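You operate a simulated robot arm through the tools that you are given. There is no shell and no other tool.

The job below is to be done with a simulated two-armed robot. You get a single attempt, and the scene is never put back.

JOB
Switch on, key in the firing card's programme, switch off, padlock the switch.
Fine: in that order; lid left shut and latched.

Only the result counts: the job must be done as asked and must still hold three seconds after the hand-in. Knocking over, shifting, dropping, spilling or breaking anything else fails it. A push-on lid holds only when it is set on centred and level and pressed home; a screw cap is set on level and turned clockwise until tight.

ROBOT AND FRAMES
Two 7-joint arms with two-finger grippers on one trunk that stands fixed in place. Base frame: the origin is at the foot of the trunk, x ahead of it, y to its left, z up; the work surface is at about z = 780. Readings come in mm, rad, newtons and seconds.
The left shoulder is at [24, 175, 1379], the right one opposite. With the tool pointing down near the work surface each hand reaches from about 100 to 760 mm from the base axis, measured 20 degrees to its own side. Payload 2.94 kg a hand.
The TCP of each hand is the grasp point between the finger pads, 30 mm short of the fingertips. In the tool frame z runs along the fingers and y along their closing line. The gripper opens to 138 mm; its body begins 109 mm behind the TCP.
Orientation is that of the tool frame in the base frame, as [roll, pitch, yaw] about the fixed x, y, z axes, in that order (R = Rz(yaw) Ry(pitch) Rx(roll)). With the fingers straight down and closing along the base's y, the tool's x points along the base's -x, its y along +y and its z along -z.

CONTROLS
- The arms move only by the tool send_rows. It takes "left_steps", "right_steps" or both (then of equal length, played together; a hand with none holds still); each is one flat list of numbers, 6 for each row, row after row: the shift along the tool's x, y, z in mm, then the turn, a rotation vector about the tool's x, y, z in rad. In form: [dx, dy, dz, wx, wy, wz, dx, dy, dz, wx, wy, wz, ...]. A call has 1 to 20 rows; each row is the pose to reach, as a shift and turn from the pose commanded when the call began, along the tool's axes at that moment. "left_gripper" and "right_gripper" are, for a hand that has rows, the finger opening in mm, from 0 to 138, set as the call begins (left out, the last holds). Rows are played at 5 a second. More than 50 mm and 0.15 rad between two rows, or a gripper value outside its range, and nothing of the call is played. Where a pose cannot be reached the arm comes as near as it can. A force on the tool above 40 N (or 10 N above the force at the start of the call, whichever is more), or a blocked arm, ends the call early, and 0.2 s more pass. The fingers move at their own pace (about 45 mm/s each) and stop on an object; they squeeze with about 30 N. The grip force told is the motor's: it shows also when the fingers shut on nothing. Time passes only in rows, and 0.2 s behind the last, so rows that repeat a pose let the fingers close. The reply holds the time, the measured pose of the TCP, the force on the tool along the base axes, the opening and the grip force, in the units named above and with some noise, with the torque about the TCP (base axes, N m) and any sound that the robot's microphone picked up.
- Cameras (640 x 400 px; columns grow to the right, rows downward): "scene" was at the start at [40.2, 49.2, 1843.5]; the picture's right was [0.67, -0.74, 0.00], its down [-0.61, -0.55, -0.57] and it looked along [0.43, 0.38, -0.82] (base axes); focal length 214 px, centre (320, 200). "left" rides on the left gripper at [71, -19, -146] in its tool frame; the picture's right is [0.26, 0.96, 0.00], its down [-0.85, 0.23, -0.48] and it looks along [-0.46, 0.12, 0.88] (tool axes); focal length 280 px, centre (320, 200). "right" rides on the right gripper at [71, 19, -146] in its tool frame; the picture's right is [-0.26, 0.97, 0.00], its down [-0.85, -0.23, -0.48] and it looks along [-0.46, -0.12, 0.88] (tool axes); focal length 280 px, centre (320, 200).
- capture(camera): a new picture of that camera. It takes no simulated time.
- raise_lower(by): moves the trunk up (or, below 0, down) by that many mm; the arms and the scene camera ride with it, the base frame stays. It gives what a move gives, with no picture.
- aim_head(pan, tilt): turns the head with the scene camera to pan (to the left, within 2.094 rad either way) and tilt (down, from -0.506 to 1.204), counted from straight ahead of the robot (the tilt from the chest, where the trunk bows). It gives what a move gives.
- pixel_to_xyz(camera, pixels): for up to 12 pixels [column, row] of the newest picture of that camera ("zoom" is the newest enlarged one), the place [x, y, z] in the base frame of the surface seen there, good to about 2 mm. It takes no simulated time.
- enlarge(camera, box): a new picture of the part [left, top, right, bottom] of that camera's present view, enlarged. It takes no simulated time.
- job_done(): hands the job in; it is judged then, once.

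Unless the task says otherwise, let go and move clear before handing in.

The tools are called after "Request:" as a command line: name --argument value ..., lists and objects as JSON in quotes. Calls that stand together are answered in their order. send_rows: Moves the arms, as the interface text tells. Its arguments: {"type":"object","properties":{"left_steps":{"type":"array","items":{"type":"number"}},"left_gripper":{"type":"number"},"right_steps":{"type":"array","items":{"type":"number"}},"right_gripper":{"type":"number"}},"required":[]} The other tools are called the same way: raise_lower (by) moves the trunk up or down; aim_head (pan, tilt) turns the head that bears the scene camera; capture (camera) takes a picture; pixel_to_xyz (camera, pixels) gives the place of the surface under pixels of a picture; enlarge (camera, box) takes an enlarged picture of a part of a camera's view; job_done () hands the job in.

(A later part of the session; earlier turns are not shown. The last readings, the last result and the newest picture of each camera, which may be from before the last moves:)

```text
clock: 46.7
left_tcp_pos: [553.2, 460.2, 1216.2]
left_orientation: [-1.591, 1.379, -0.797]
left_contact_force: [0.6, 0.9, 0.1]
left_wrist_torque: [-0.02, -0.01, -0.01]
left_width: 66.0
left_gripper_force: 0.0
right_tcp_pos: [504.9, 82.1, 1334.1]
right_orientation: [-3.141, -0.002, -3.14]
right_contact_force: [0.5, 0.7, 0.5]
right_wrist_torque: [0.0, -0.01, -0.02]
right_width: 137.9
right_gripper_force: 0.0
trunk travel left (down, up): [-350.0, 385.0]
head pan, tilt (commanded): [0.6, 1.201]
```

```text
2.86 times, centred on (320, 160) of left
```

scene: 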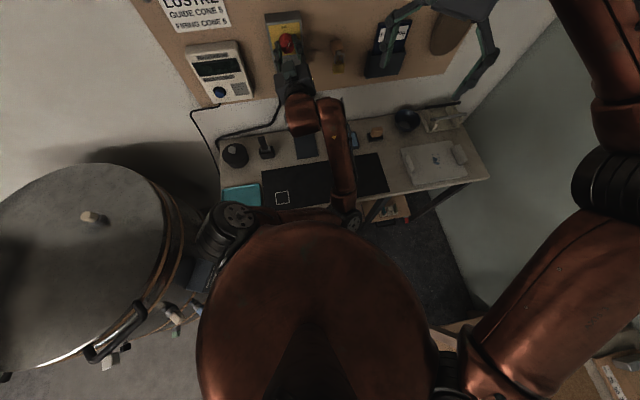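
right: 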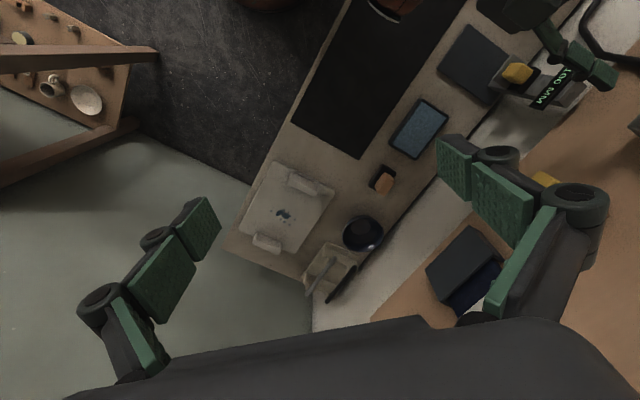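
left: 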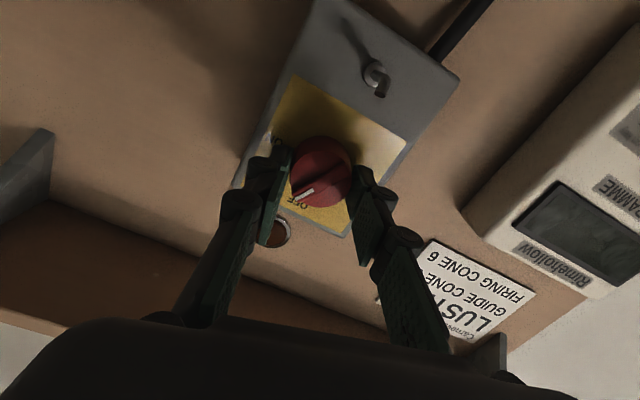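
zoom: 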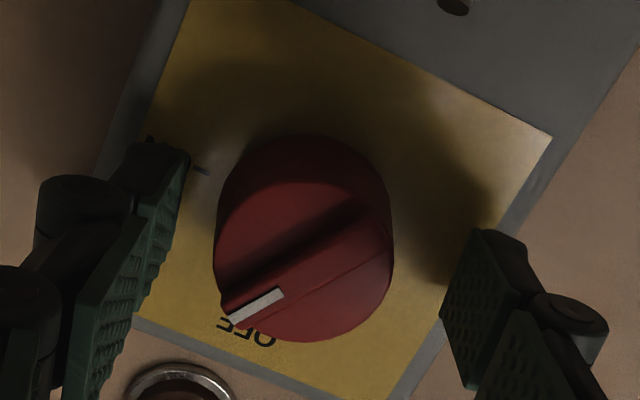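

Released cleanly; the knob stays at about 28° from OFF. I recentre and roll the open hand +0.9 rad around the knob for a fresh grip.

Request:
send_rows --left_steps '[1, -5, -3, 0, 0, 0, 1, -5, -3, 0, 0, 0.13, 1, -5, -3, 0, 0, 0.26, 1, -5, -3, 0, 0, 0.39, 1, -5, -3, 0, 0, 0.52, 1, -5, -3, 0, 0, 0.65, 1, -5, -3, 0, 0, 0.78, 1, -5, -3, 0, 0, 0.91, 1, -5, -3, 0, 0, 0.91]'

Request:
enlarge --camera "left" --box '[230, 90, 410, 230]'

Request:
capture --camera "scene"

```text
clock: 48.7
left_tcp_pos: [555.6, 454.3, 1216.5]
left_orientation: [1.576, 0.848, 2.365]
left_contact_force: [-0.3, 0.5, -0.5]
left_wrist_torque: [0.0, -0.03, -0.03]
left_width: 65.8
left_gripper_force: 0.1
right_tcp_pos: [503.7, 79.6, 1333.8]
right_orientation: [-3.141, -0.001, -3.141]
right_contact_force: [0.3, 0.9, 0.3]
right_wrist_torque: [0.02, 0.0, -0.03]
right_width: 138.1
right_gripper_force: 0.0
trunk travel left (down, up): [-350.0, 385.0]
head pan, tilt (commanded): [0.6, 1.201]
```

```text
2.86 times, centred on (320, 160) of left
```

zoom: 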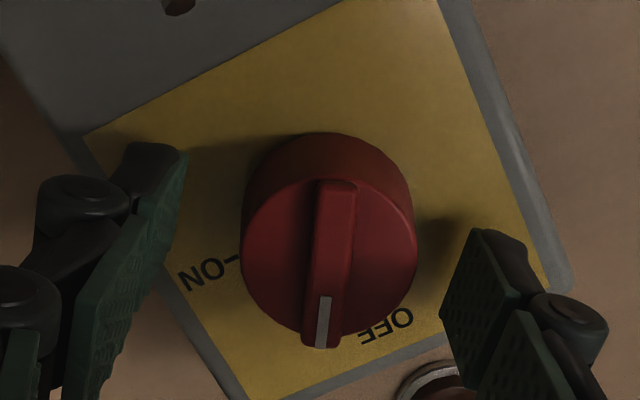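

```text
taken
```

scene: 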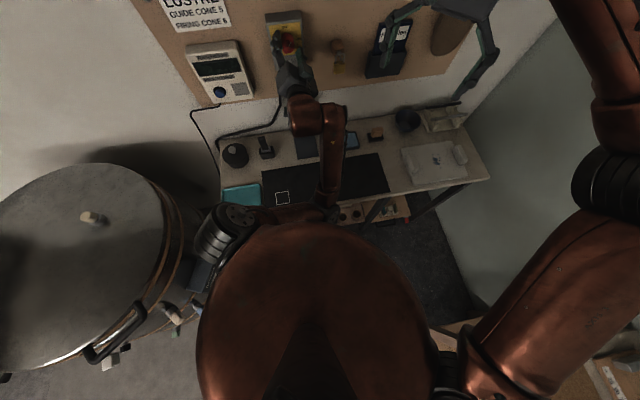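

The pointer is roughly 28–30° short of OFF. I grip again and turn −0.5 rad in small steps.

Request:
send_rows --left_steps '[0, 0, 0, 0, 0, 0, 0, 0, 0, 0, 0, 0, 0, 0, 0, 0, 0, 0, 0, 0, 0, 0, 0, 0]' --left_gripper 20

Request:
send_rows --left_steps '[0, 0, 0, 0, 0, -0.12, 0, 0, 0, 0, 0, -0.24, 0, 0, 0, 0, 0, -0.36, 0, 0, 0, 0, 0, -0.48, 0, 0, 0, 0, 0, -0.5]'

Request:
enlarge --camera "left" --box '[230, 90, 410, 230]'

```text
clock: 49.7
left_tcp_pos: [554.2, 454.0, 1217.7]
left_orientation: [1.574, 0.853, 2.366]
left_contact_force: [-0.1, 3.2, 4.8]
left_wrist_torque: [0.04, -0.05, 0.31]
left_width: 39.9
left_gripper_force: 45.0
right_tcp_pos: [504.0, 82.6, 1335.2]
right_orientation: [-3.141, 0.0, -3.14]
right_contact_force: [-0.5, -0.2, -0.6]
right_wrist_torque: [0.04, 0.01, 0.0]
right_width: 137.9
right_gripper_force: 0.1
trunk travel left (down, up): [-350.0, 385.0]
head pan, tilt (commanded): [0.6, 1.201]
```

```text
clock: 50.9
left_tcp_pos: [553.2, 454.4, 1216.9]
left_orientation: [1.576, 1.354, 2.369]
left_contact_force: [0.5, 8.4, 11.8]
left_wrist_torque: [-0.15, 0.14, 0.43]
left_width: 39.6
left_gripper_force: 44.9
right_tcp_pos: [503.9, 82.0, 1335.2]
right_orientation: [3.141, 0.001, -3.14]
right_contact_force: [0.1, 0.2, -0.9]
right_wrist_torque: [0.0, 0.0, 0.02]
right_width: 138.0
right_gripper_force: 0.1
trunk travel left (down, up): [-350.0, 385.0]
head pan, tilt (commanded): [0.6, 1.201]
```

```text
2.86 times, centred on (320, 160) of left
```

zoom: 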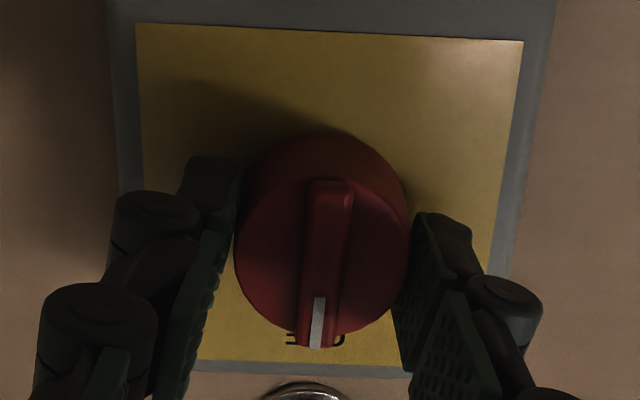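

The pointer is now practically at OFF. I measure its ridge ends to judge the residual angle.

Request:
pixel_to_xyz --camera "zoom" --pixels '[[328, 200], [326, 230], [322, 270], [318, 310], [317, 335]]'

Request:
enlarge --camera "scene" --box '[255, 0, 335, 60]'

```text
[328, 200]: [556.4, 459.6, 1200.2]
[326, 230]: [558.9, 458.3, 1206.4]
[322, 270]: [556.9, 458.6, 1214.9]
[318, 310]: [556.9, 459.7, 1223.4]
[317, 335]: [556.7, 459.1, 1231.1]
```

```text
6.67 times, centred on (295, 30) of scene
```

zoom: 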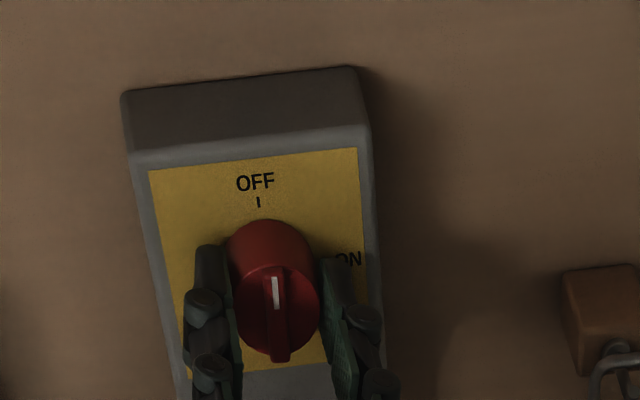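

The ridge is vertical within about 1–2° (t≈68–71 over z 1200–1231), so the knob is at OFF, with lamp and display dark. I release and back off.

Request:
send_rows --left_steps '[0, 0, 0, 0, 0, 0, 0, 0, 0, 0, 0, 0, 0, 0, 0, 0, 0, 0]' --left_gripper 66

Request:
send_rows --left_steps '[0, 0, -15, 0, 0, 0, 0, 0, -30, 0, 0, 0, 0, 0, -42, 0, 0, 0, 0, 0, -42, 0, 0, 0]'

Request:
capture --camera "left"

Request:
capture --camera "scene"

```text
clock: 51.7
left_tcp_pos: [555.8, 453.9, 1216.2]
left_orientation: [1.59, 1.351, 2.38]
left_contact_force: [0.5, -0.7, 0.9]
left_wrist_torque: [0.03, 0.01, 0.0]
left_width: 65.8
left_gripper_force: 0.0
right_tcp_pos: [504.6, 81.8, 1334.5]
right_orientation: [-3.141, 0.001, 3.141]
right_contact_force: [-0.4, 0.2, -1.0]
right_wrist_torque: [0.01, -0.01, 0.0]
right_width: 137.7
right_gripper_force: 0.0
trunk travel left (down, up): [-350.0, 385.0]
head pan, tilt (commanded): [0.6, 1.201]
```

```text
clock: 52.7
left_tcp_pos: [520.8, 431.7, 1233.1]
left_orientation: [1.423, 1.348, 2.234]
left_contact_force: [0.1, 0.0, 0.3]
left_wrist_torque: [0.04, -0.02, -0.01]
left_width: 65.9
left_gripper_force: 0.1
right_tcp_pos: [504.2, 82.1, 1334.5]
right_orientation: [-3.141, -0.002, 3.14]
right_contact_force: [0.7, 0.1, -0.1]
right_wrist_torque: [0.03, 0.0, -0.01]
right_width: 137.9
right_gripper_force: 0.0
trunk travel left (down, up): [-350.0, 385.0]
head pan, tilt (commanded): [0.6, 1.201]
```

```text
taken
```

left: 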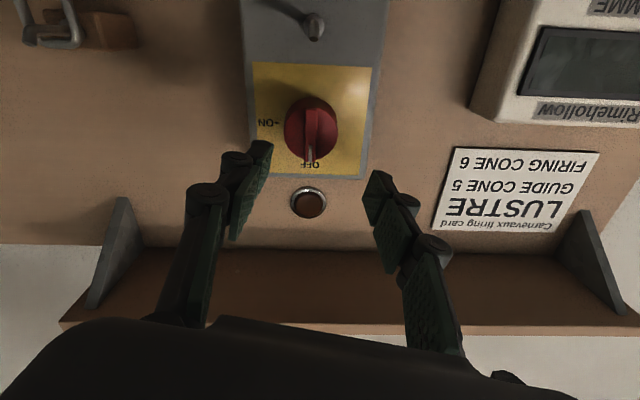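

```text
taken
```

scene: 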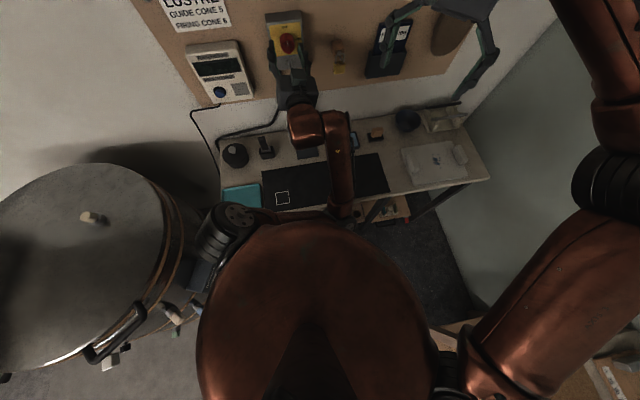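

The knob is at OFF, lamp and display dark. The left arm is cramped across the chest, so I tilt its hand to point down while drawing it back, to unfold the arm.

Request:
send_rows --left_steps '[0, 0, -3, 0, 0.136, 0, 0, 0, -6, 0, 0.273, 0, 0, 2, -12, 0, 0.409, 0, 0, 4, -24, 0, 0.545, 0, 0, 7, -36, 0, 0.682, 0, 1, 10, -48, 0, 0.818, 0, 1, 13, -60, 0, 0.955, 0, 1, 16, -72, 0, 1.09, 0, 2, 19, -84, 0, 1.227, 0, 2, 22, -96, 0, 1.364, 0, 2, 24, -105, 0, 1.5, 0, 2, 24, -105, 0, 1.5, 0]'

Request:
capture --camera "scene"

```text
clock: 54.7
left_tcp_pos: [457.5, 380.6, 1219.5]
left_orientation: [2.905, 0.396, -2.443]
left_contact_force: [0.0, 0.2, -0.2]
left_wrist_torque: [-0.02, 0.01, 0.0]
left_width: 65.9
left_gripper_force: 0.0
right_tcp_pos: [510.2, 77.7, 1336.0]
right_orientation: [3.133, 0.01, 3.119]
right_contact_force: [1.8, -0.7, -0.9]
right_wrist_torque: [-0.03, 0.0, -0.15]
right_width: 137.4
right_gripper_force: 0.1
trunk travel left (down, up): [-350.0, 385.0]
head pan, tilt (commanded): [0.6, 1.201]
stopped in row 9 (right hand): the force on the tool passed its limit at 47 N (the readings are from after the stop); the commanded pose is now the measured one
```

```text
taken
```

scene: 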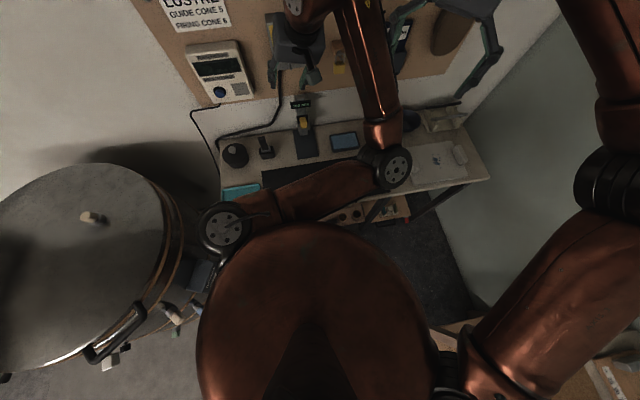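

The left elbow swung right and touched the right hand. I'll look at the free room on the right so that the right hand can move away first.

Request:
pixel_to_xyz --camera "scene" --pixels '[[520, 200], [540, 150], [500, 250], [555, 80], [385, 165], [370, 60], [330, 200], [300, 30], [490, 60], [460, 10], [400, 30]]'

Request:
capture --camera "right"

Request:
capture --camera "left"

```text
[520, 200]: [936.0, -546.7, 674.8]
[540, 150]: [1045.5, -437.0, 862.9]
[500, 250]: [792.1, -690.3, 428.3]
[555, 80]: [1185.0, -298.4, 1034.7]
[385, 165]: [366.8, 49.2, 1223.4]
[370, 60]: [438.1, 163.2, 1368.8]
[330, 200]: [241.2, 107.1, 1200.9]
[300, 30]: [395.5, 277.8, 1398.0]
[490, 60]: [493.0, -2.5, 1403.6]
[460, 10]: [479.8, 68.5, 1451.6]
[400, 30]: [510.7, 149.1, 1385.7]
```

```text
taken
```

right: 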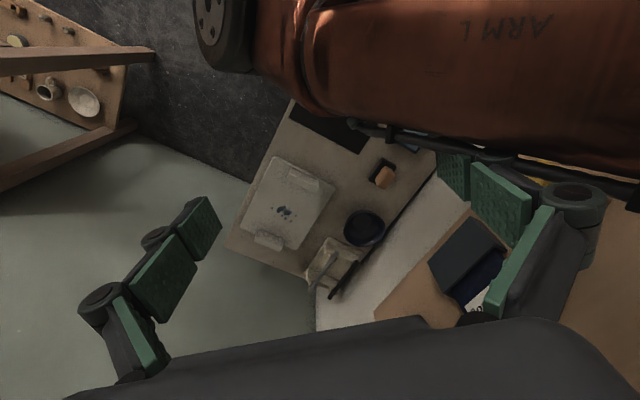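

```text
taken
```

left: 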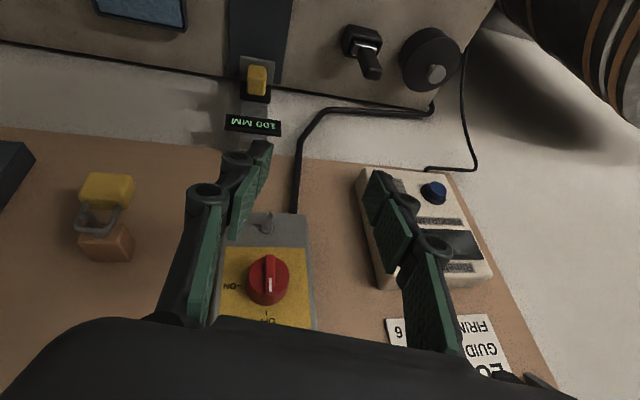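

The side wall is far off (t≈1048), so the right hand has room. I move it 250 mm to the right, clear of the left elbow.

Request:
send_rows --right_steps '[0, -40, 0, 0, 0, 0, 0, -80, 0, 0, 0, 0, 0, -120, 0, 0, 0, 0, 0, -160, 0, 0, 0, 0, 0, -200, 0, 0, 0, 0, 0, -250, 0, 0, 0, 0, 0, -250, 0, 0, 0, 0]'

Request:
capture --camera "scene"

```text
clock: 56.3
left_tcp_pos: [458.5, 382.2, 1217.3]
left_orientation: [2.906, 0.396, -2.441]
left_contact_force: [0.2, -0.2, -0.3]
left_wrist_torque: [-0.05, -0.02, 0.0]
left_width: 66.0
left_gripper_force: 0.1
right_tcp_pos: [505.1, -169.3, 1335.5]
right_orientation: [3.135, 0.011, 3.123]
right_contact_force: [-0.6, 0.3, 0.4]
right_wrist_torque: [-0.08, -0.01, -0.03]
right_width: 138.1
right_gripper_force: 0.1
trunk travel left (down, up): [-350.0, 385.0]
head pan, tilt (commanded): [0.6, 1.201]
```

```text
taken
```

scene: 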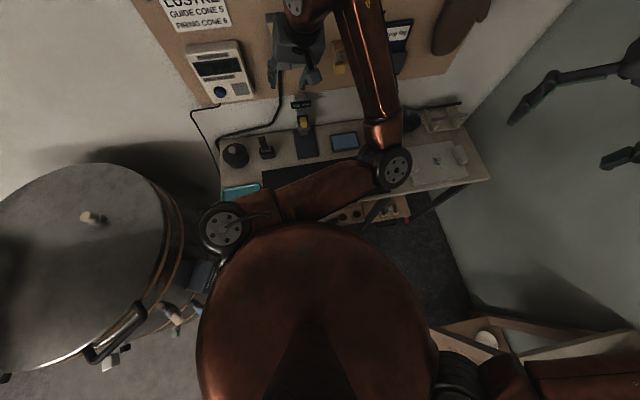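

Right hand is clear now. I shift it a little further right, and look for the padlock's surroundings via the left camera, where the padlock shows at (105,190).

Request:
send_rows --right_steps '[15, -40, 0, 0, 0, 0, 30, -80, 0, 0, 0, 0, 45, -120, 0, 0, 0, 0, 60, -160, 0, 0, 0, 0, 60, -160, 0, 0, 0, 0]'

Request:
enlarge --camera "left" --box '[0, 120, 220, 280]'

Request:
pixel_to_xyz --camera "left" --pixels '[[105, 190], [85, 185], [128, 190], [108, 177], [98, 220], [105, 240], [15, 175], [30, 150], [108, 205], [82, 205], [100, 208], [60, 230]]'

```text
clock: 57.5
left_tcp_pos: [458.0, 381.5, 1217.7]
left_orientation: [2.904, 0.395, -2.442]
left_contact_force: [0.0, 0.1, 0.4]
left_wrist_torque: [-0.03, 0.0, 0.04]
left_width: 65.8
left_gripper_force: 0.0
right_tcp_pos: [442.9, -328.9, 1332.4]
right_orientation: [3.134, 0.008, 3.119]
right_contact_force: [0.6, 1.0, 0.0]
right_wrist_torque: [-0.06, 0.05, 0.0]
right_width: 137.8
right_gripper_force: 0.1
trunk travel left (down, up): [-350.0, 385.0]
head pan, tilt (commanded): [0.6, 1.201]
```

```text
2.50 times, centred on (110, 200) of left
```

zoom: 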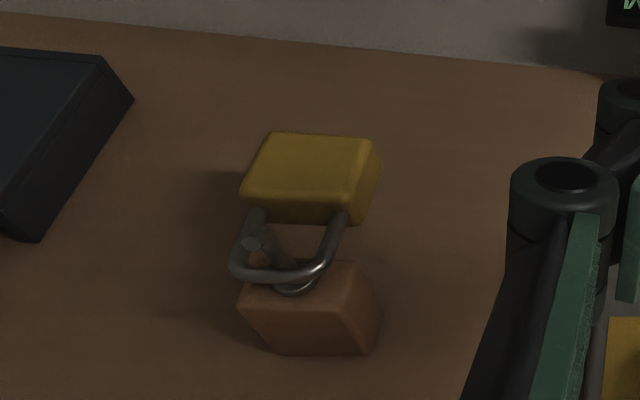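

```text
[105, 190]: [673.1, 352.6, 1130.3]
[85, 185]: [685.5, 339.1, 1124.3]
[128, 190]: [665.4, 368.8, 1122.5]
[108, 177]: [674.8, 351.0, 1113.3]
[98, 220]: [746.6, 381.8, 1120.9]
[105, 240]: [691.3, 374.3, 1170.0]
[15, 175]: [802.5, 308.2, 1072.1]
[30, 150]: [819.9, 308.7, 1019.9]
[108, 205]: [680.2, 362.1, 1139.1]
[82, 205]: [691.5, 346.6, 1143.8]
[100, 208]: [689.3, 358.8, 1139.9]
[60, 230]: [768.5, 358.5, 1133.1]
```

The padlock body spans t≈209–247, z≈1107–1140, front at n≈725; the log pocket begins beyond t≈330. I bring the left hand level in front of it at n≈640.

Request:
send_rows --left_steps '[-2, -19, 6, 0.013, -0.116, -0.019, -4, -38, 12, 0.027, -0.232, -0.038, -7, -57, 18, 0.04, -0.348, -0.056, -9, -76, 25, 0.053, -0.464, -0.075, -11, -95, 31, 0.066, -0.58, -0.094, -13, -113, 37, 0.08, -0.696, -0.113, -15, -132, 43, 0.093, -0.812, -0.131, -17, -151, 49, 0.106, -0.928, -0.15, -20, -170, 55, 0.12, -1.044, -0.169, -22, -189, 61, 0.133, -1.16, -0.188, -22, -189, 61, 0.133, -1.16, -0.188]'

Request:
capture --camera "left"

Request:
capture --camera "scene"

```text
clock: 60.1
left_tcp_pos: [613.2, 311.4, 1160.7]
left_orientation: [0.248, 1.48, 1.069]
left_contact_force: [0.1, 0.7, -0.5]
left_wrist_torque: [0.0, 0.01, 0.0]
left_width: 66.3
left_gripper_force: 0.0
right_tcp_pos: [441.9, -330.1, 1331.9]
right_orientation: [3.133, 0.011, 3.12]
right_contact_force: [0.1, 0.4, -0.5]
right_wrist_torque: [-0.02, 0.04, -0.01]
right_width: 137.9
right_gripper_force: 0.0
trunk travel left (down, up): [-350.0, 385.0]
head pan, tilt (commanded): [0.6, 1.201]
stopped in row 11 (left hand): the arm was blocked; the commanded pose is now the measured one
```

```text
taken
```

left: 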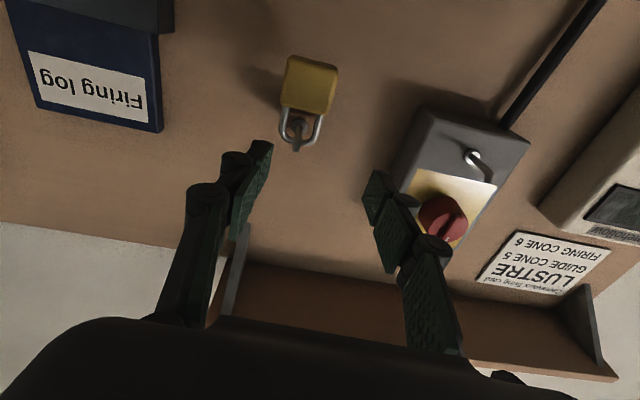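

```text
taken
```

scene: 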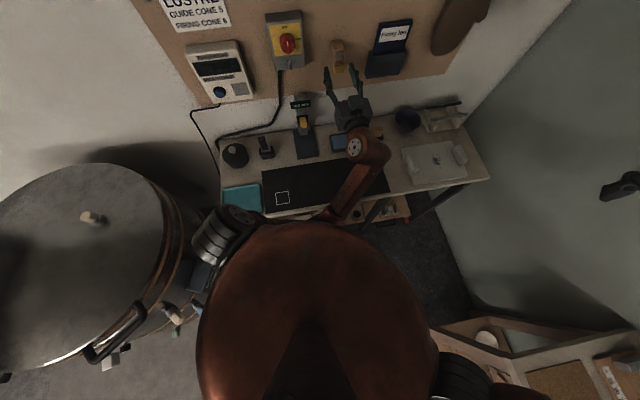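

The arm was again blocked by the chest just short of the target, but the view is fine: padlock at (310,95), knob at OFF. Raising the trunk will stretch the arm; I raise it 100 mm and then lower the hand.

Request:
raise_lower --by 100

Request:
capture --camera "scene"

```text
clock: 61.4
left_tcp_pos: [610.5, 335.5, 1271.9]
left_orientation: [0.414, 1.403, 1.273]
left_contact_force: [0.0, -0.3, 0.3]
left_wrist_torque: [0.01, 0.02, 0.0]
left_width: 66.2
left_gripper_force: 0.1
right_tcp_pos: [442.6, -331.0, 1431.9]
right_orientation: [3.133, 0.011, 3.12]
right_contact_force: [0.5, 0.0, 0.1]
right_wrist_torque: [0.0, 0.04, 0.01]
right_width: 138.1
right_gripper_force: 0.0
trunk travel left (down, up): [-450.0, 285.0]
head pan, tilt (commanded): [0.6, 1.201]
```

```text
taken
```

scene: 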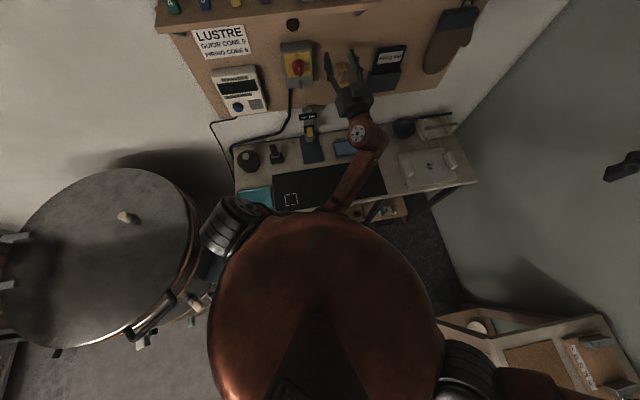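

Request:
send_rows --left_steps '[23, -8, -6, 0.015, 0.03, -0.015, 46, -16, -12, 0.03, 0.06, -0.03, 70, -24, -18, 0.044, 0.09, -0.044, 93, -33, -24, 0.058, 0.12, -0.058, 116, -41, -30, 0.073, 0.15, -0.073, 116, -41, -30, 0.073, 0.15, -0.073]'

Request:
capture --camera "left"

Request:
capture --camera "scene"

```text
clock: 62.0
left_tcp_pos: [616.7, 335.5, 1252.7]
left_orientation: [0.29, 1.405, 1.137]
left_contact_force: [0.5, 0.0, -1.0]
left_wrist_torque: [-0.01, 0.01, -0.02]
left_width: 66.0
left_gripper_force: 0.2
right_tcp_pos: [441.4, -329.6, 1432.4]
right_orientation: [3.133, 0.01, 3.121]
right_contact_force: [0.5, 0.0, 0.0]
right_wrist_torque: [0.01, 0.02, 0.0]
right_width: 137.9
right_gripper_force: 0.1
trunk travel left (down, up): [-450.0, 285.0]
head pan, tilt (commanded): [0.6, 1.201]
stopped in row 3 (left hand): the arm was blocked; the commanded pose is now the measured one
```

```text
taken
```

left: 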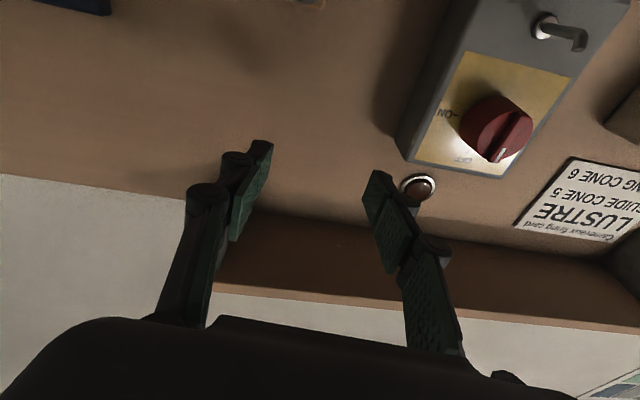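

```text
taken
```

scene: 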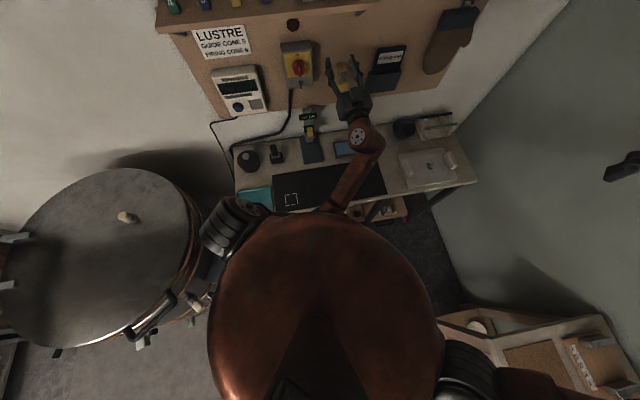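

Level, the arm keeps binding on the chest. A 45° downward grip on the padlock's sides keeps the wrist higher and further out, so I tilt the hand 45° down and move to a stand-off 60 mm short of the padlock.

Request:
send_rows --left_steps '[0, 0, 0, 0.011, 0.135, -0.004, 0, 0, 0, 0.023, 0.269, -0.007, 13, -6, -2, 0.034, 0.404, -0.011, 27, -13, -4, 0.045, 0.538, -0.015, 40, -19, -7, 0.057, 0.673, -0.018, 54, -26, -9, 0.068, 0.808, -0.022, 67, -32.5, -11, 0.08, 0.942, -0.026, 67, -32.5, -11, 0.08, 0.942, -0.026]'

Request:
capture --camera "left"

Request:
capture --camera "scene"

```text
clock: 63.9
left_tcp_pos: [638.2, 314.1, 1182.8]
left_orientation: [-3.139, 0.781, -2.354]
left_contact_force: [1.0, -0.1, -0.3]
left_wrist_torque: [-0.03, 0.01, 0.0]
left_width: 66.0
left_gripper_force: 0.0
right_tcp_pos: [441.5, -329.5, 1433.1]
right_orientation: [3.133, 0.012, 3.121]
right_contact_force: [0.2, 0.4, 0.3]
right_wrist_torque: [0.0, -0.01, -0.01]
right_width: 137.7
right_gripper_force: 0.0
trunk travel left (down, up): [-450.0, 285.0]
head pan, tilt (commanded): [0.6, 1.201]
```

```text
taken
```

left: 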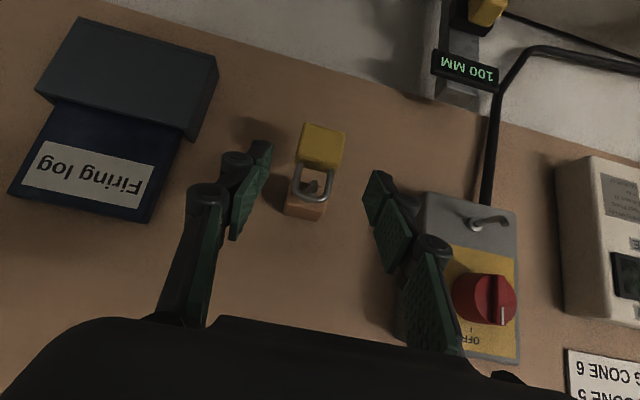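

```text
taken
```

scene: 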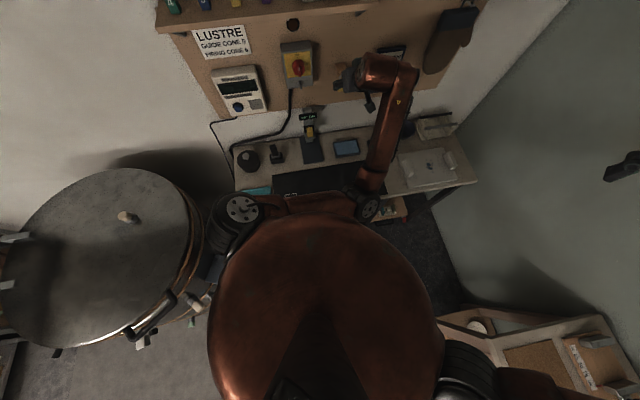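

The hand is exactly at the 45° stand-off with the padlock centred between the fingers at (320,150). I enlarge and measure the padlock, shackle and peg.

Request:
enlarge --camera "left" --box '[250, 100, 390, 240]'

Request:
enlarge --camera "left" --box '[410, 180, 530, 340]'

Request:
pixel_to_xyz --camera "left" --pixels '[[300, 150], [320, 140], [340, 145], [303, 125], [336, 132], [297, 190], [328, 190], [312, 200], [312, 185], [305, 162], [335, 172], [318, 165]]'

Request:
pixel_to_xyz --camera "left" --pixels '[[475, 222], [490, 220], [503, 215], [505, 222], [485, 223], [440, 220], [490, 280], [502, 305], [497, 320], [312, 195], [300, 200], [322, 180]]'

```text
2.86 times, centred on (320, 170) of left
```

zoom: 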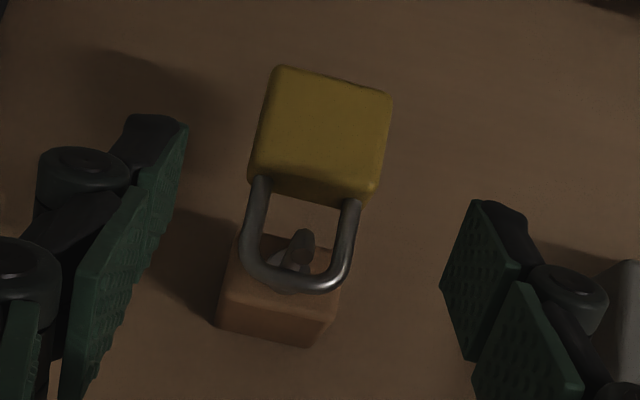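

```text
2.50 times, centred on (470, 260) of left
```

zoom: 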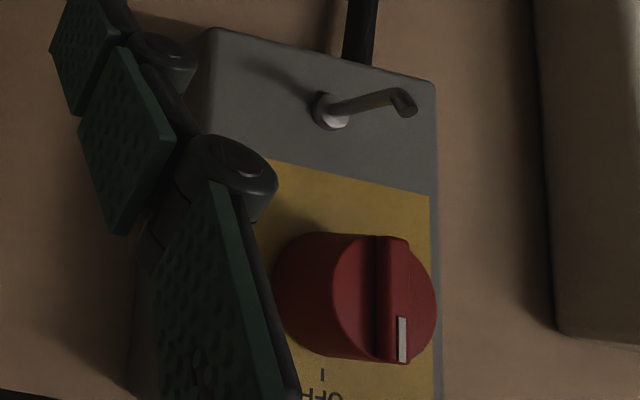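

```text
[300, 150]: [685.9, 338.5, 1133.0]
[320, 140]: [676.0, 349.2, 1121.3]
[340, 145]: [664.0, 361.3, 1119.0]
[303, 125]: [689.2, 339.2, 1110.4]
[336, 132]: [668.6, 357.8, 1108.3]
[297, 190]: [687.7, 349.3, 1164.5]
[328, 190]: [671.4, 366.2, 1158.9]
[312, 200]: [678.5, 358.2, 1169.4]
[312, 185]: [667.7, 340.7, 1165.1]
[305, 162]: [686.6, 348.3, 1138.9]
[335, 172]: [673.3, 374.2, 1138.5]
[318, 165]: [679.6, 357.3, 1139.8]
```

```text
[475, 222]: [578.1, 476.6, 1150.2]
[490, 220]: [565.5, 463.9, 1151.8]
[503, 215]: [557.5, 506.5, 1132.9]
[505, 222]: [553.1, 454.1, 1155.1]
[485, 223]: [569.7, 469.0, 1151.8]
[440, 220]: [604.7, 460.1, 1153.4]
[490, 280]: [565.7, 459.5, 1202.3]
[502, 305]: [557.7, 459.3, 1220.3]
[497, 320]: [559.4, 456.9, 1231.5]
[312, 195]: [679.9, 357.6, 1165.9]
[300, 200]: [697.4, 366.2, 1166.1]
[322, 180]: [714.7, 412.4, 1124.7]
```

The padlock body is n 725–742, t 209–247, z 1105–1139, its shackle centred at t≈227.5; the switch peg is about 157 mm left and 10.5 mm lower than the wall peg. I advance 60 mm along the fingers to straddle the body.

Request:
send_rows --left_steps '[0, 1, 15, 0, 0, 0, 0, 1, 30, 0, 0, 0, 0.3, 1, 45, 0, 0, 0, 0.5, 1, 60, 0, 0, 0, 0.5, 1, 60, 0, 0, 0]'

Request:
capture --camera "left"

Request:
enlarge --camera "left" --box '[230, 100, 410, 240]'

```text
clock: 65.0
left_tcp_pos: [667.5, 343.8, 1138.6]
left_orientation: [-3.138, 0.784, -2.355]
left_contact_force: [-0.3, -0.1, -0.1]
left_wrist_torque: [-0.03, 0.0, 0.02]
left_width: 65.9
left_gripper_force: 0.2
right_tcp_pos: [441.7, -330.3, 1432.6]
right_orientation: [3.133, 0.011, 3.12]
right_contact_force: [-0.9, -0.3, 0.5]
right_wrist_torque: [0.01, -0.01, 0.02]
right_width: 138.1
right_gripper_force: 0.1
trunk travel left (down, up): [-450.0, 285.0]
head pan, tilt (commanded): [0.6, 1.201]
```

```text
taken
```

left: 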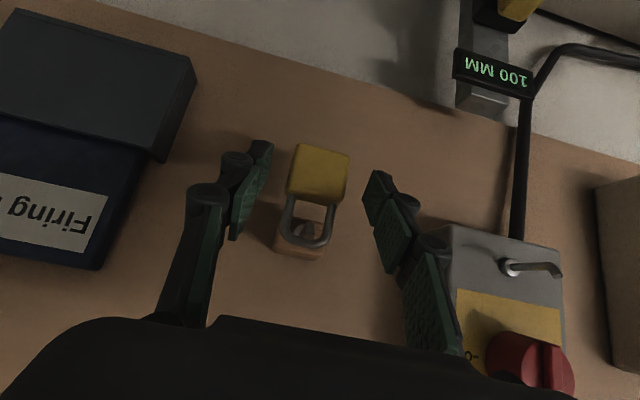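

```text
2.86 times, centred on (320, 170) of left
```

zoom: 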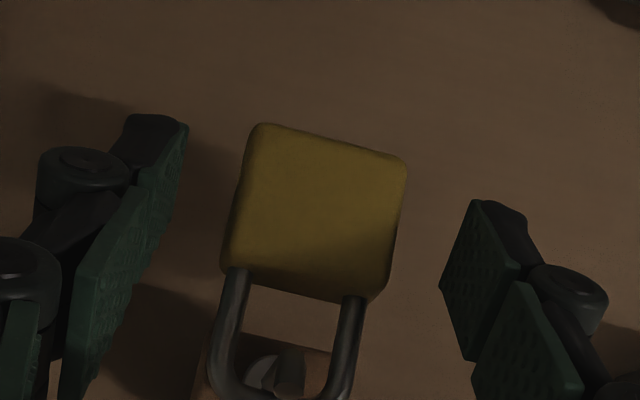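

Well centred (within ~1 mm). I close on the padlock body.

Request:
send_rows --left_steps '[0, 0, 0, 0, 0, 0, 0, 0, 0, 0, 0, 0, 0, 0, 0, 0, 0, 0, 0, 0, 0, 0, 0, 0, 0, 0, 0, 0, 0, 0]' --left_gripper 15

Request:
enlarge --camera "left" --box '[230, 100, 410, 260]'

Request:
capture --camera "scene"

```text
clock: 66.2
left_tcp_pos: [666.9, 344.2, 1139.3]
left_orientation: [-3.139, 0.782, -2.356]
left_contact_force: [0.4, 0.5, -0.5]
left_wrist_torque: [-0.01, 0.0, 0.03]
left_width: 37.1
left_gripper_force: 29.9
right_tcp_pos: [442.4, -330.8, 1432.3]
right_orientation: [3.134, 0.012, 3.121]
right_contact_force: [-0.2, 0.2, 0.0]
right_wrist_torque: [0.02, -0.04, -0.02]
right_width: 138.1
right_gripper_force: 0.0
trunk travel left (down, up): [-450.0, 285.0]
head pan, tilt (commanded): [0.6, 1.201]
```

```text
2.50 times, centred on (320, 180) of left
```

zoom: 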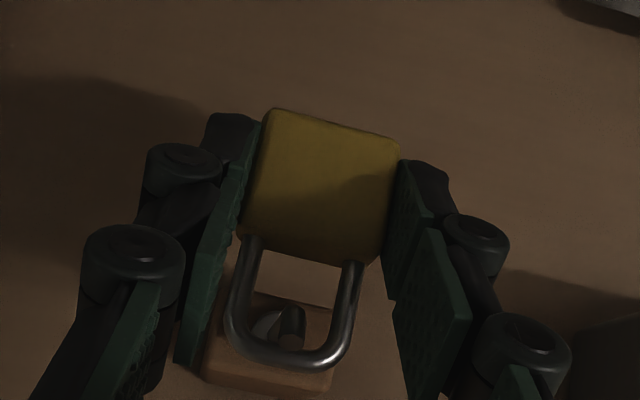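

```text
taken
```

scene: 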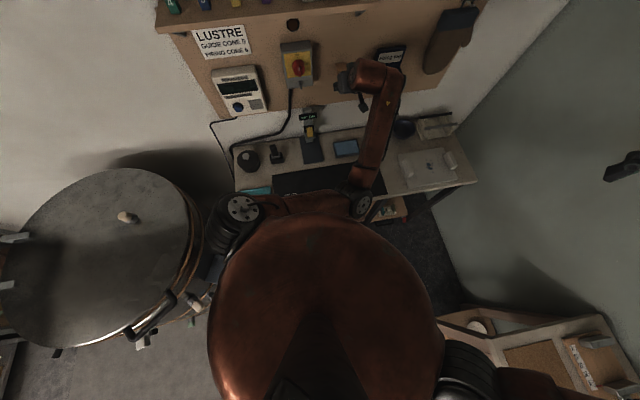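

Gripped at 37 mm. I lift 11 mm straight up in small steps.

Request:
send_rows --left_steps '[-2.8, 0, -2.8, 0, 0, 0, -5.3, 0, -5.3, 0, 0, 0, -7.8, 0, -7.8, 0, 0, 0, -7.8, 0, -7.8, 0, 0, 0]'

Request:
enlarge --camera "left" --box '[230, 100, 410, 260]'

```text
clock: 67.2
left_tcp_pos: [667.2, 345.6, 1149.9]
left_orientation: [-3.138, 0.782, -2.353]
left_contact_force: [0.4, -0.5, 0.0]
left_wrist_torque: [0.0, 0.01, -0.01]
left_width: 37.1
left_gripper_force: 30.1
right_tcp_pos: [443.2, -330.4, 1432.4]
right_orientation: [3.133, 0.011, 3.121]
right_contact_force: [0.4, 0.0, -0.1]
right_wrist_torque: [0.04, 0.02, 0.02]
right_width: 138.1
right_gripper_force: 0.0
trunk travel left (down, up): [-450.0, 285.0]
head pan, tilt (commanded): [0.6, 1.201]
```

```text
2.50 times, centred on (320, 180) of left
```

zoom: 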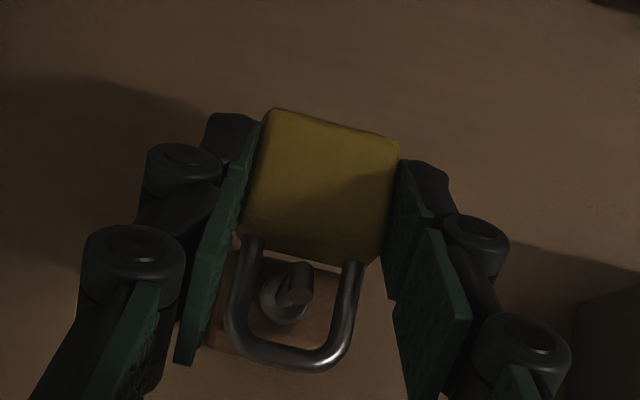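

The peg now floats midway in the shackle opening with gaps to arch and body. I pull the padlock straight out by 42 mm.

Request:
send_rows --left_steps '[5, 0, -5, 0, 0, 0, 10, 0, -10, 0, 0, 0, 15, 0, -15, 0, 0, 0, 22, 0, -22, 0, 0, 0, 29.8, 0, -29.6, 0, 0, 0, 29.8, 0, -29.6, 0, 0, 0]'

Request:
capture --camera "left"

Request:
enlarge --camera "left" --box '[230, 100, 410, 260]'

```text
clock: 68.7
left_tcp_pos: [638.3, 314.7, 1149.3]
left_orientation: [-3.14, 0.781, -2.356]
left_contact_force: [0.4, -0.3, -0.7]
left_wrist_torque: [-0.04, 0.04, 0.0]
left_width: 36.8
left_gripper_force: 30.0
right_tcp_pos: [443.3, -330.3, 1432.7]
right_orientation: [3.134, 0.012, 3.12]
right_contact_force: [-0.5, -0.1, 0.0]
right_wrist_torque: [0.0, -0.06, 0.0]
right_width: 137.8
right_gripper_force: 0.1
trunk travel left (down, up): [-450.0, 285.0]
head pan, tilt (commanded): [0.6, 1.201]
```

```text
taken
```

left: 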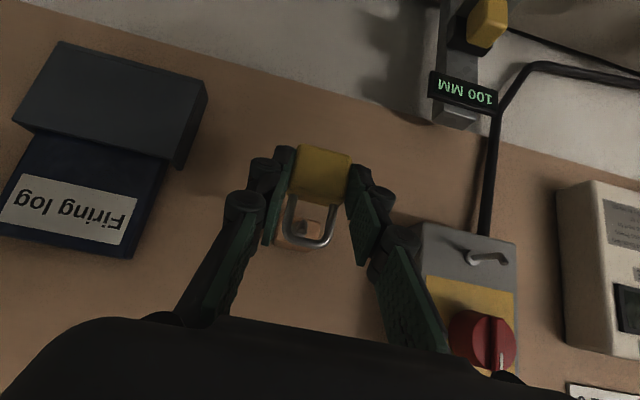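

```text
2.50 times, centred on (320, 180) of left
```

zoom: 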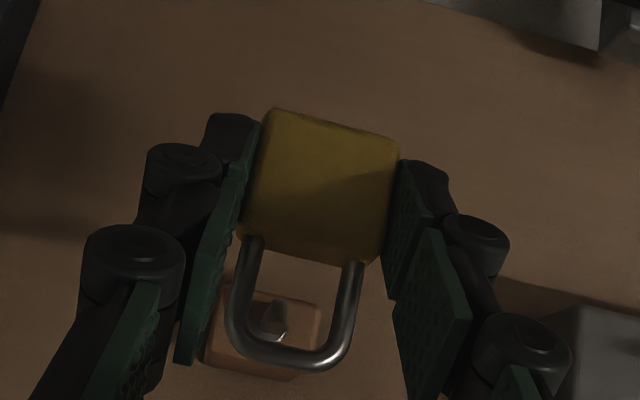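

The padlock is free of the wall peg. To give the arm room on the left side I raise the hand 100 mm and then lower the trunk by 100, which lifts the elbow relative to the chest.

Request:
send_rows --left_steps '[-14, 0, -14, 0, 0, 0, -28, 0, -28, 0, 0, 0, -42, 0, -42, 0, 0, 0, -56, 0, -57, 0, 0, 0, -70, 0, -71, 0, 0, 0, -70, 0, -71, 0, 0, 0]'

Request:
raise_lower --by -100

Request:
capture --camera "left"

Request:
capture --camera "scene"

```text
clock: 70.0
left_tcp_pos: [638.4, 316.7, 1248.9]
left_orientation: [-3.137, 0.782, -2.355]
left_contact_force: [0.0, -0.9, -0.1]
left_wrist_torque: [-0.02, 0.02, 0.0]
left_width: 37.2
left_gripper_force: 29.9
right_tcp_pos: [442.1, -330.6, 1432.2]
right_orientation: [3.134, 0.009, 3.122]
right_contact_force: [0.4, 0.2, -0.5]
right_wrist_torque: [0.0, 0.02, 0.01]
right_width: 138.0
right_gripper_force: 0.0
trunk travel left (down, up): [-450.0, 285.0]
head pan, tilt (commanded): [0.6, 1.201]
```

```text
clock: 71.4
left_tcp_pos: [637.0, 315.4, 1150.3]
left_orientation: [-3.138, 0.785, -2.354]
left_contact_force: [-0.4, 0.7, -1.3]
left_wrist_torque: [0.01, -0.01, -0.04]
left_width: 36.9
left_gripper_force: 29.8
right_tcp_pos: [440.0, -330.9, 1332.5]
right_orientation: [3.133, 0.011, 3.121]
right_contact_force: [-1.5, 0.2, 0.9]
right_wrist_torque: [0.0, -0.04, 0.0]
right_width: 138.3
right_gripper_force: 0.1
trunk travel left (down, up): [-350.0, 385.0]
head pan, tilt (commanded): [0.6, 1.201]
```

```text
taken
```

left: 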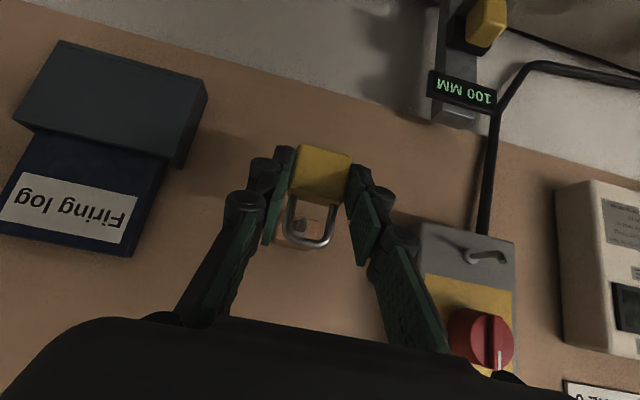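

```text
taken
```

scene: 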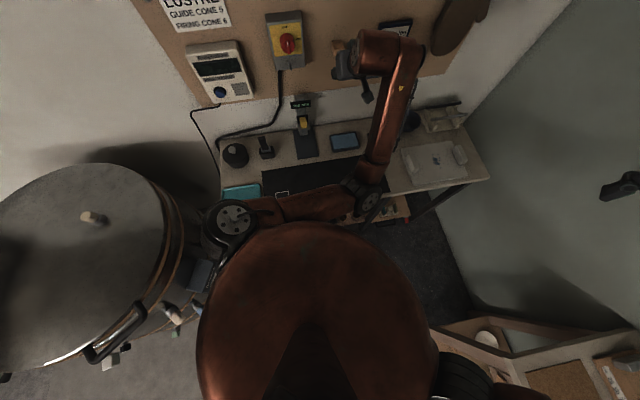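

No binding. I carry the padlock left by 157 mm, drawn back 10 mm to pass well in front of the switch peg.

Request:
send_rows --left_steps '[3.5, 15, -3.5, 0, 0, 0, 7, 35, -7, 0, 0, 0, 7, 55, -7, 0, 0, 0, 7, 75, -7, 0, 0, 0, 7, 95, -7, 0, 0, 0, 7, 95, -7, 0, 0, 0]'

Request:
capture --camera "scene"

```text
clock: 72.8
left_tcp_pos: [565.1, 375.3, 1149.5]
left_orientation: [-3.137, 0.781, -2.353]
left_contact_force: [0.4, 0.1, -0.7]
left_wrist_torque: [0.02, 0.04, 0.01]
left_width: 37.0
left_gripper_force: 29.8
right_tcp_pos: [442.6, -330.3, 1330.8]
right_orientation: [3.132, 0.01, 3.122]
right_contact_force: [0.2, -0.3, -0.8]
right_wrist_torque: [-0.01, 0.03, -0.01]
right_width: 137.9
right_gripper_force: 0.0
trunk travel left (down, up): [-350.0, 385.0]
head pan, tilt (commanded): [0.6, 1.201]
```

```text
taken
```

scene: 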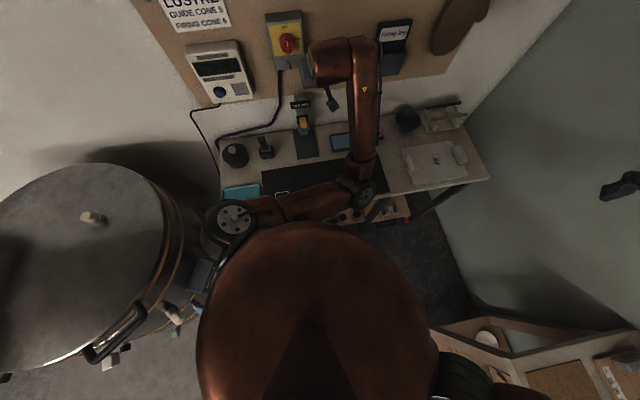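

Request:
send_rows --left_steps '[0, 18, 0, 0, 0, 0, 0, 36, 0, 0, 0, 0, 0, 52, 0, 0, 0, 0, 0, 63.5, 0, 0, 0, 0, 0, 63.5, 0, 0, 0, 0]'

Request:
capture --camera "left"

Request:
enlarge --camera "left" --box '[230, 100, 410, 260]'

Request:
capture --camera "scene"

```text
clock: 74.0
left_tcp_pos: [519.2, 419.6, 1150.1]
left_orientation: [-3.138, 0.783, -2.354]
left_contact_force: [0.0, -0.1, -0.6]
left_wrist_torque: [0.03, 0.02, 0.01]
left_width: 37.1
left_gripper_force: 30.3
right_tcp_pos: [443.2, -330.0, 1332.1]
right_orientation: [3.134, 0.012, 3.12]
right_contact_force: [0.9, 0.7, 0.0]
right_wrist_torque: [0.01, 0.0, -0.02]
right_width: 137.7
right_gripper_force: 0.1
trunk travel left (down, up): [-350.0, 385.0]
head pan, tilt (commanded): [0.6, 1.201]
```

```text
taken
```

left: 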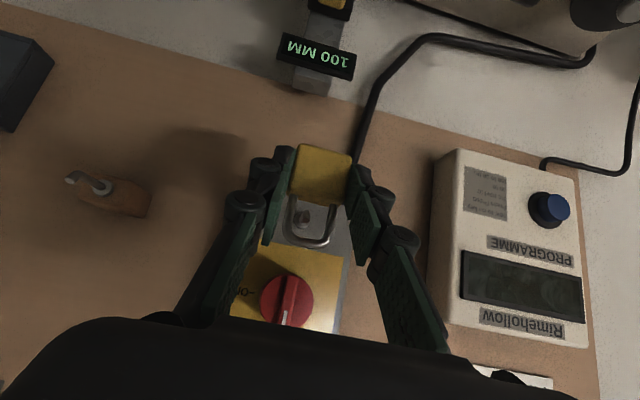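

```text
2.50 times, centred on (320, 180) of left
```

zoom: 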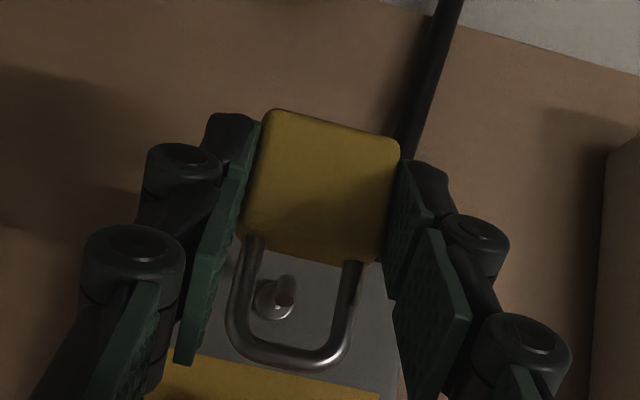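

```text
taken
```

scene: 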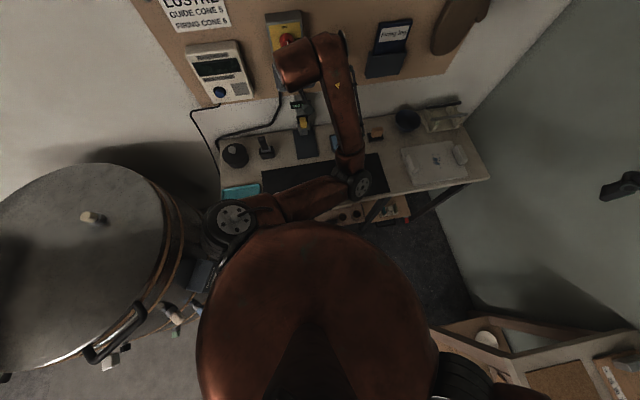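

The switch peg shows through the shackle at (285,290) of the enlargement, no binding so far. I lower 10 mm and come forward 10 mm to the same relation I had when it left the wall peg, for comparison.

Request:
send_rows --left_steps '[0.1, 0, 7, 0, 0, 0, 0.2, 0, 14.3, 0, 0, 0, 0.2, 0, 14.3, 0, 0, 0]'

Request:
enlarge --camera "left" --box '[230, 100, 410, 260]'

```text
clock: 74.8
left_tcp_pos: [525.5, 428.3, 1139.7]
left_orientation: [-3.138, 0.782, -2.355]
left_contact_force: [0.0, -0.7, -0.9]
left_wrist_torque: [-0.03, 0.0, 0.01]
left_width: 37.0
left_gripper_force: 29.7
right_tcp_pos: [442.6, -331.7, 1331.7]
right_orientation: [3.133, 0.011, 3.121]
right_contact_force: [0.2, 0.5, 0.5]
right_wrist_torque: [0.02, 0.01, 0.02]
right_width: 137.9
right_gripper_force: 0.0
trunk travel left (down, up): [-350.0, 385.0]
head pan, tilt (commanded): [0.6, 1.201]
```

```text
2.50 times, centred on (320, 180) of left
```

zoom: 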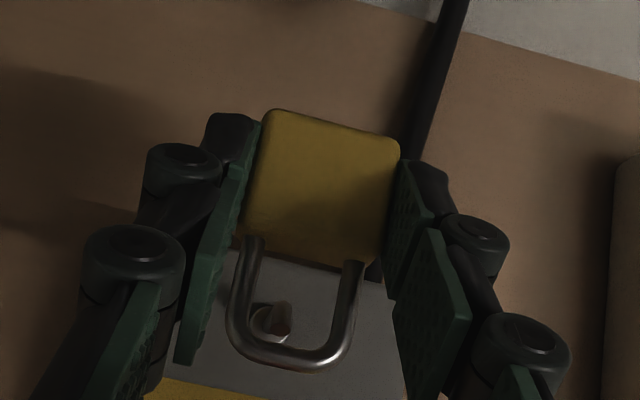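

Request:
pixel_to_xyz --camera "zoom" --pixels '[[280, 315], [285, 305], [262, 320], [272, 318], [240, 290], [348, 310], [290, 357], [246, 250], [354, 275], [300, 200], [278, 325], [288, 325]]'

Request:
enlarge --camera "left" --box '[290, 190, 370, 260]'

```text
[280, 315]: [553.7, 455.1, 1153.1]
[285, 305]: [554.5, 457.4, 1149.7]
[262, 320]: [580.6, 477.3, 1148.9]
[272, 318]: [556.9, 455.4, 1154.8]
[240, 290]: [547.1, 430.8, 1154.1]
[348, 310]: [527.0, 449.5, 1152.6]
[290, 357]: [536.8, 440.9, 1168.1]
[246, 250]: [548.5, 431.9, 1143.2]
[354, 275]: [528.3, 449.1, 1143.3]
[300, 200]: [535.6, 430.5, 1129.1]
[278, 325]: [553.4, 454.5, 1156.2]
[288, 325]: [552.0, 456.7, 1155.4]
```

```text
5.71 times, centred on (330, 225) of left
```

zoom: 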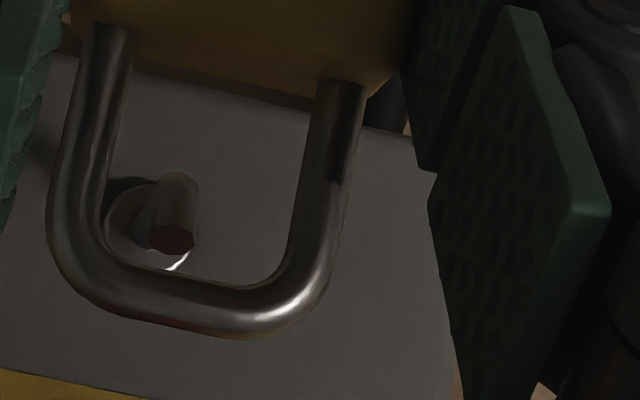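

Peg tip is at t≈69.7 with its top at z≈1157; the shackle's centre is t≈68.5, inner arch ≈1163, body top ≈1141 – clear on all sides. I push straight in by 41 mm.

Request:
send_rows --left_steps '[-7, -0.5, 7, 0, 0, 0, -12, -0.8, 12, 0, 0, 0, -17, -0.8, 17, 0, 0, 0, -22, -0.8, 22, 0, 0, 0, -22, -0.8, 22, 0, 0, 0]'

Request:
enlarge --camera "left" --box '[270, 150, 370, 250]'

```text
clock: 76.0
left_tcp_pos: [548.7, 448.7, 1139.7]
left_orientation: [-3.137, 0.782, -2.356]
left_contact_force: [-0.3, 0.6, -0.3]
left_wrist_torque: [-0.05, 0.02, 0.0]
left_width: 37.1
left_gripper_force: 29.5
right_tcp_pos: [441.7, -330.1, 1332.9]
right_orientation: [3.133, 0.01, 3.119]
right_contact_force: [0.0, 0.6, 0.2]
right_wrist_torque: [0.01, 0.0, 0.0]
right_width: 138.0
right_gripper_force: 0.0
trunk travel left (down, up): [-350.0, 385.0]
head pan, tilt (commanded): [0.6, 1.201]
```

```text
4.00 times, centred on (320, 200) of left
```

zoom: 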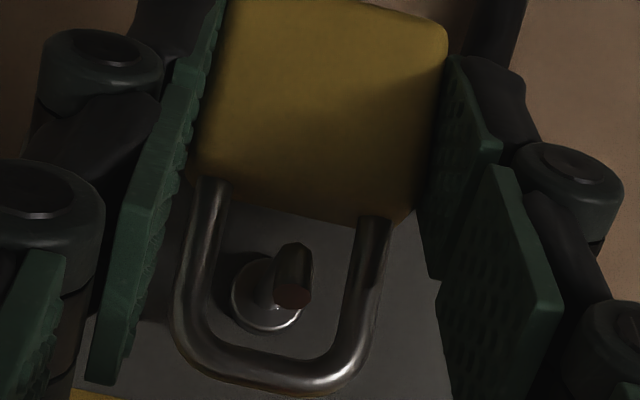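

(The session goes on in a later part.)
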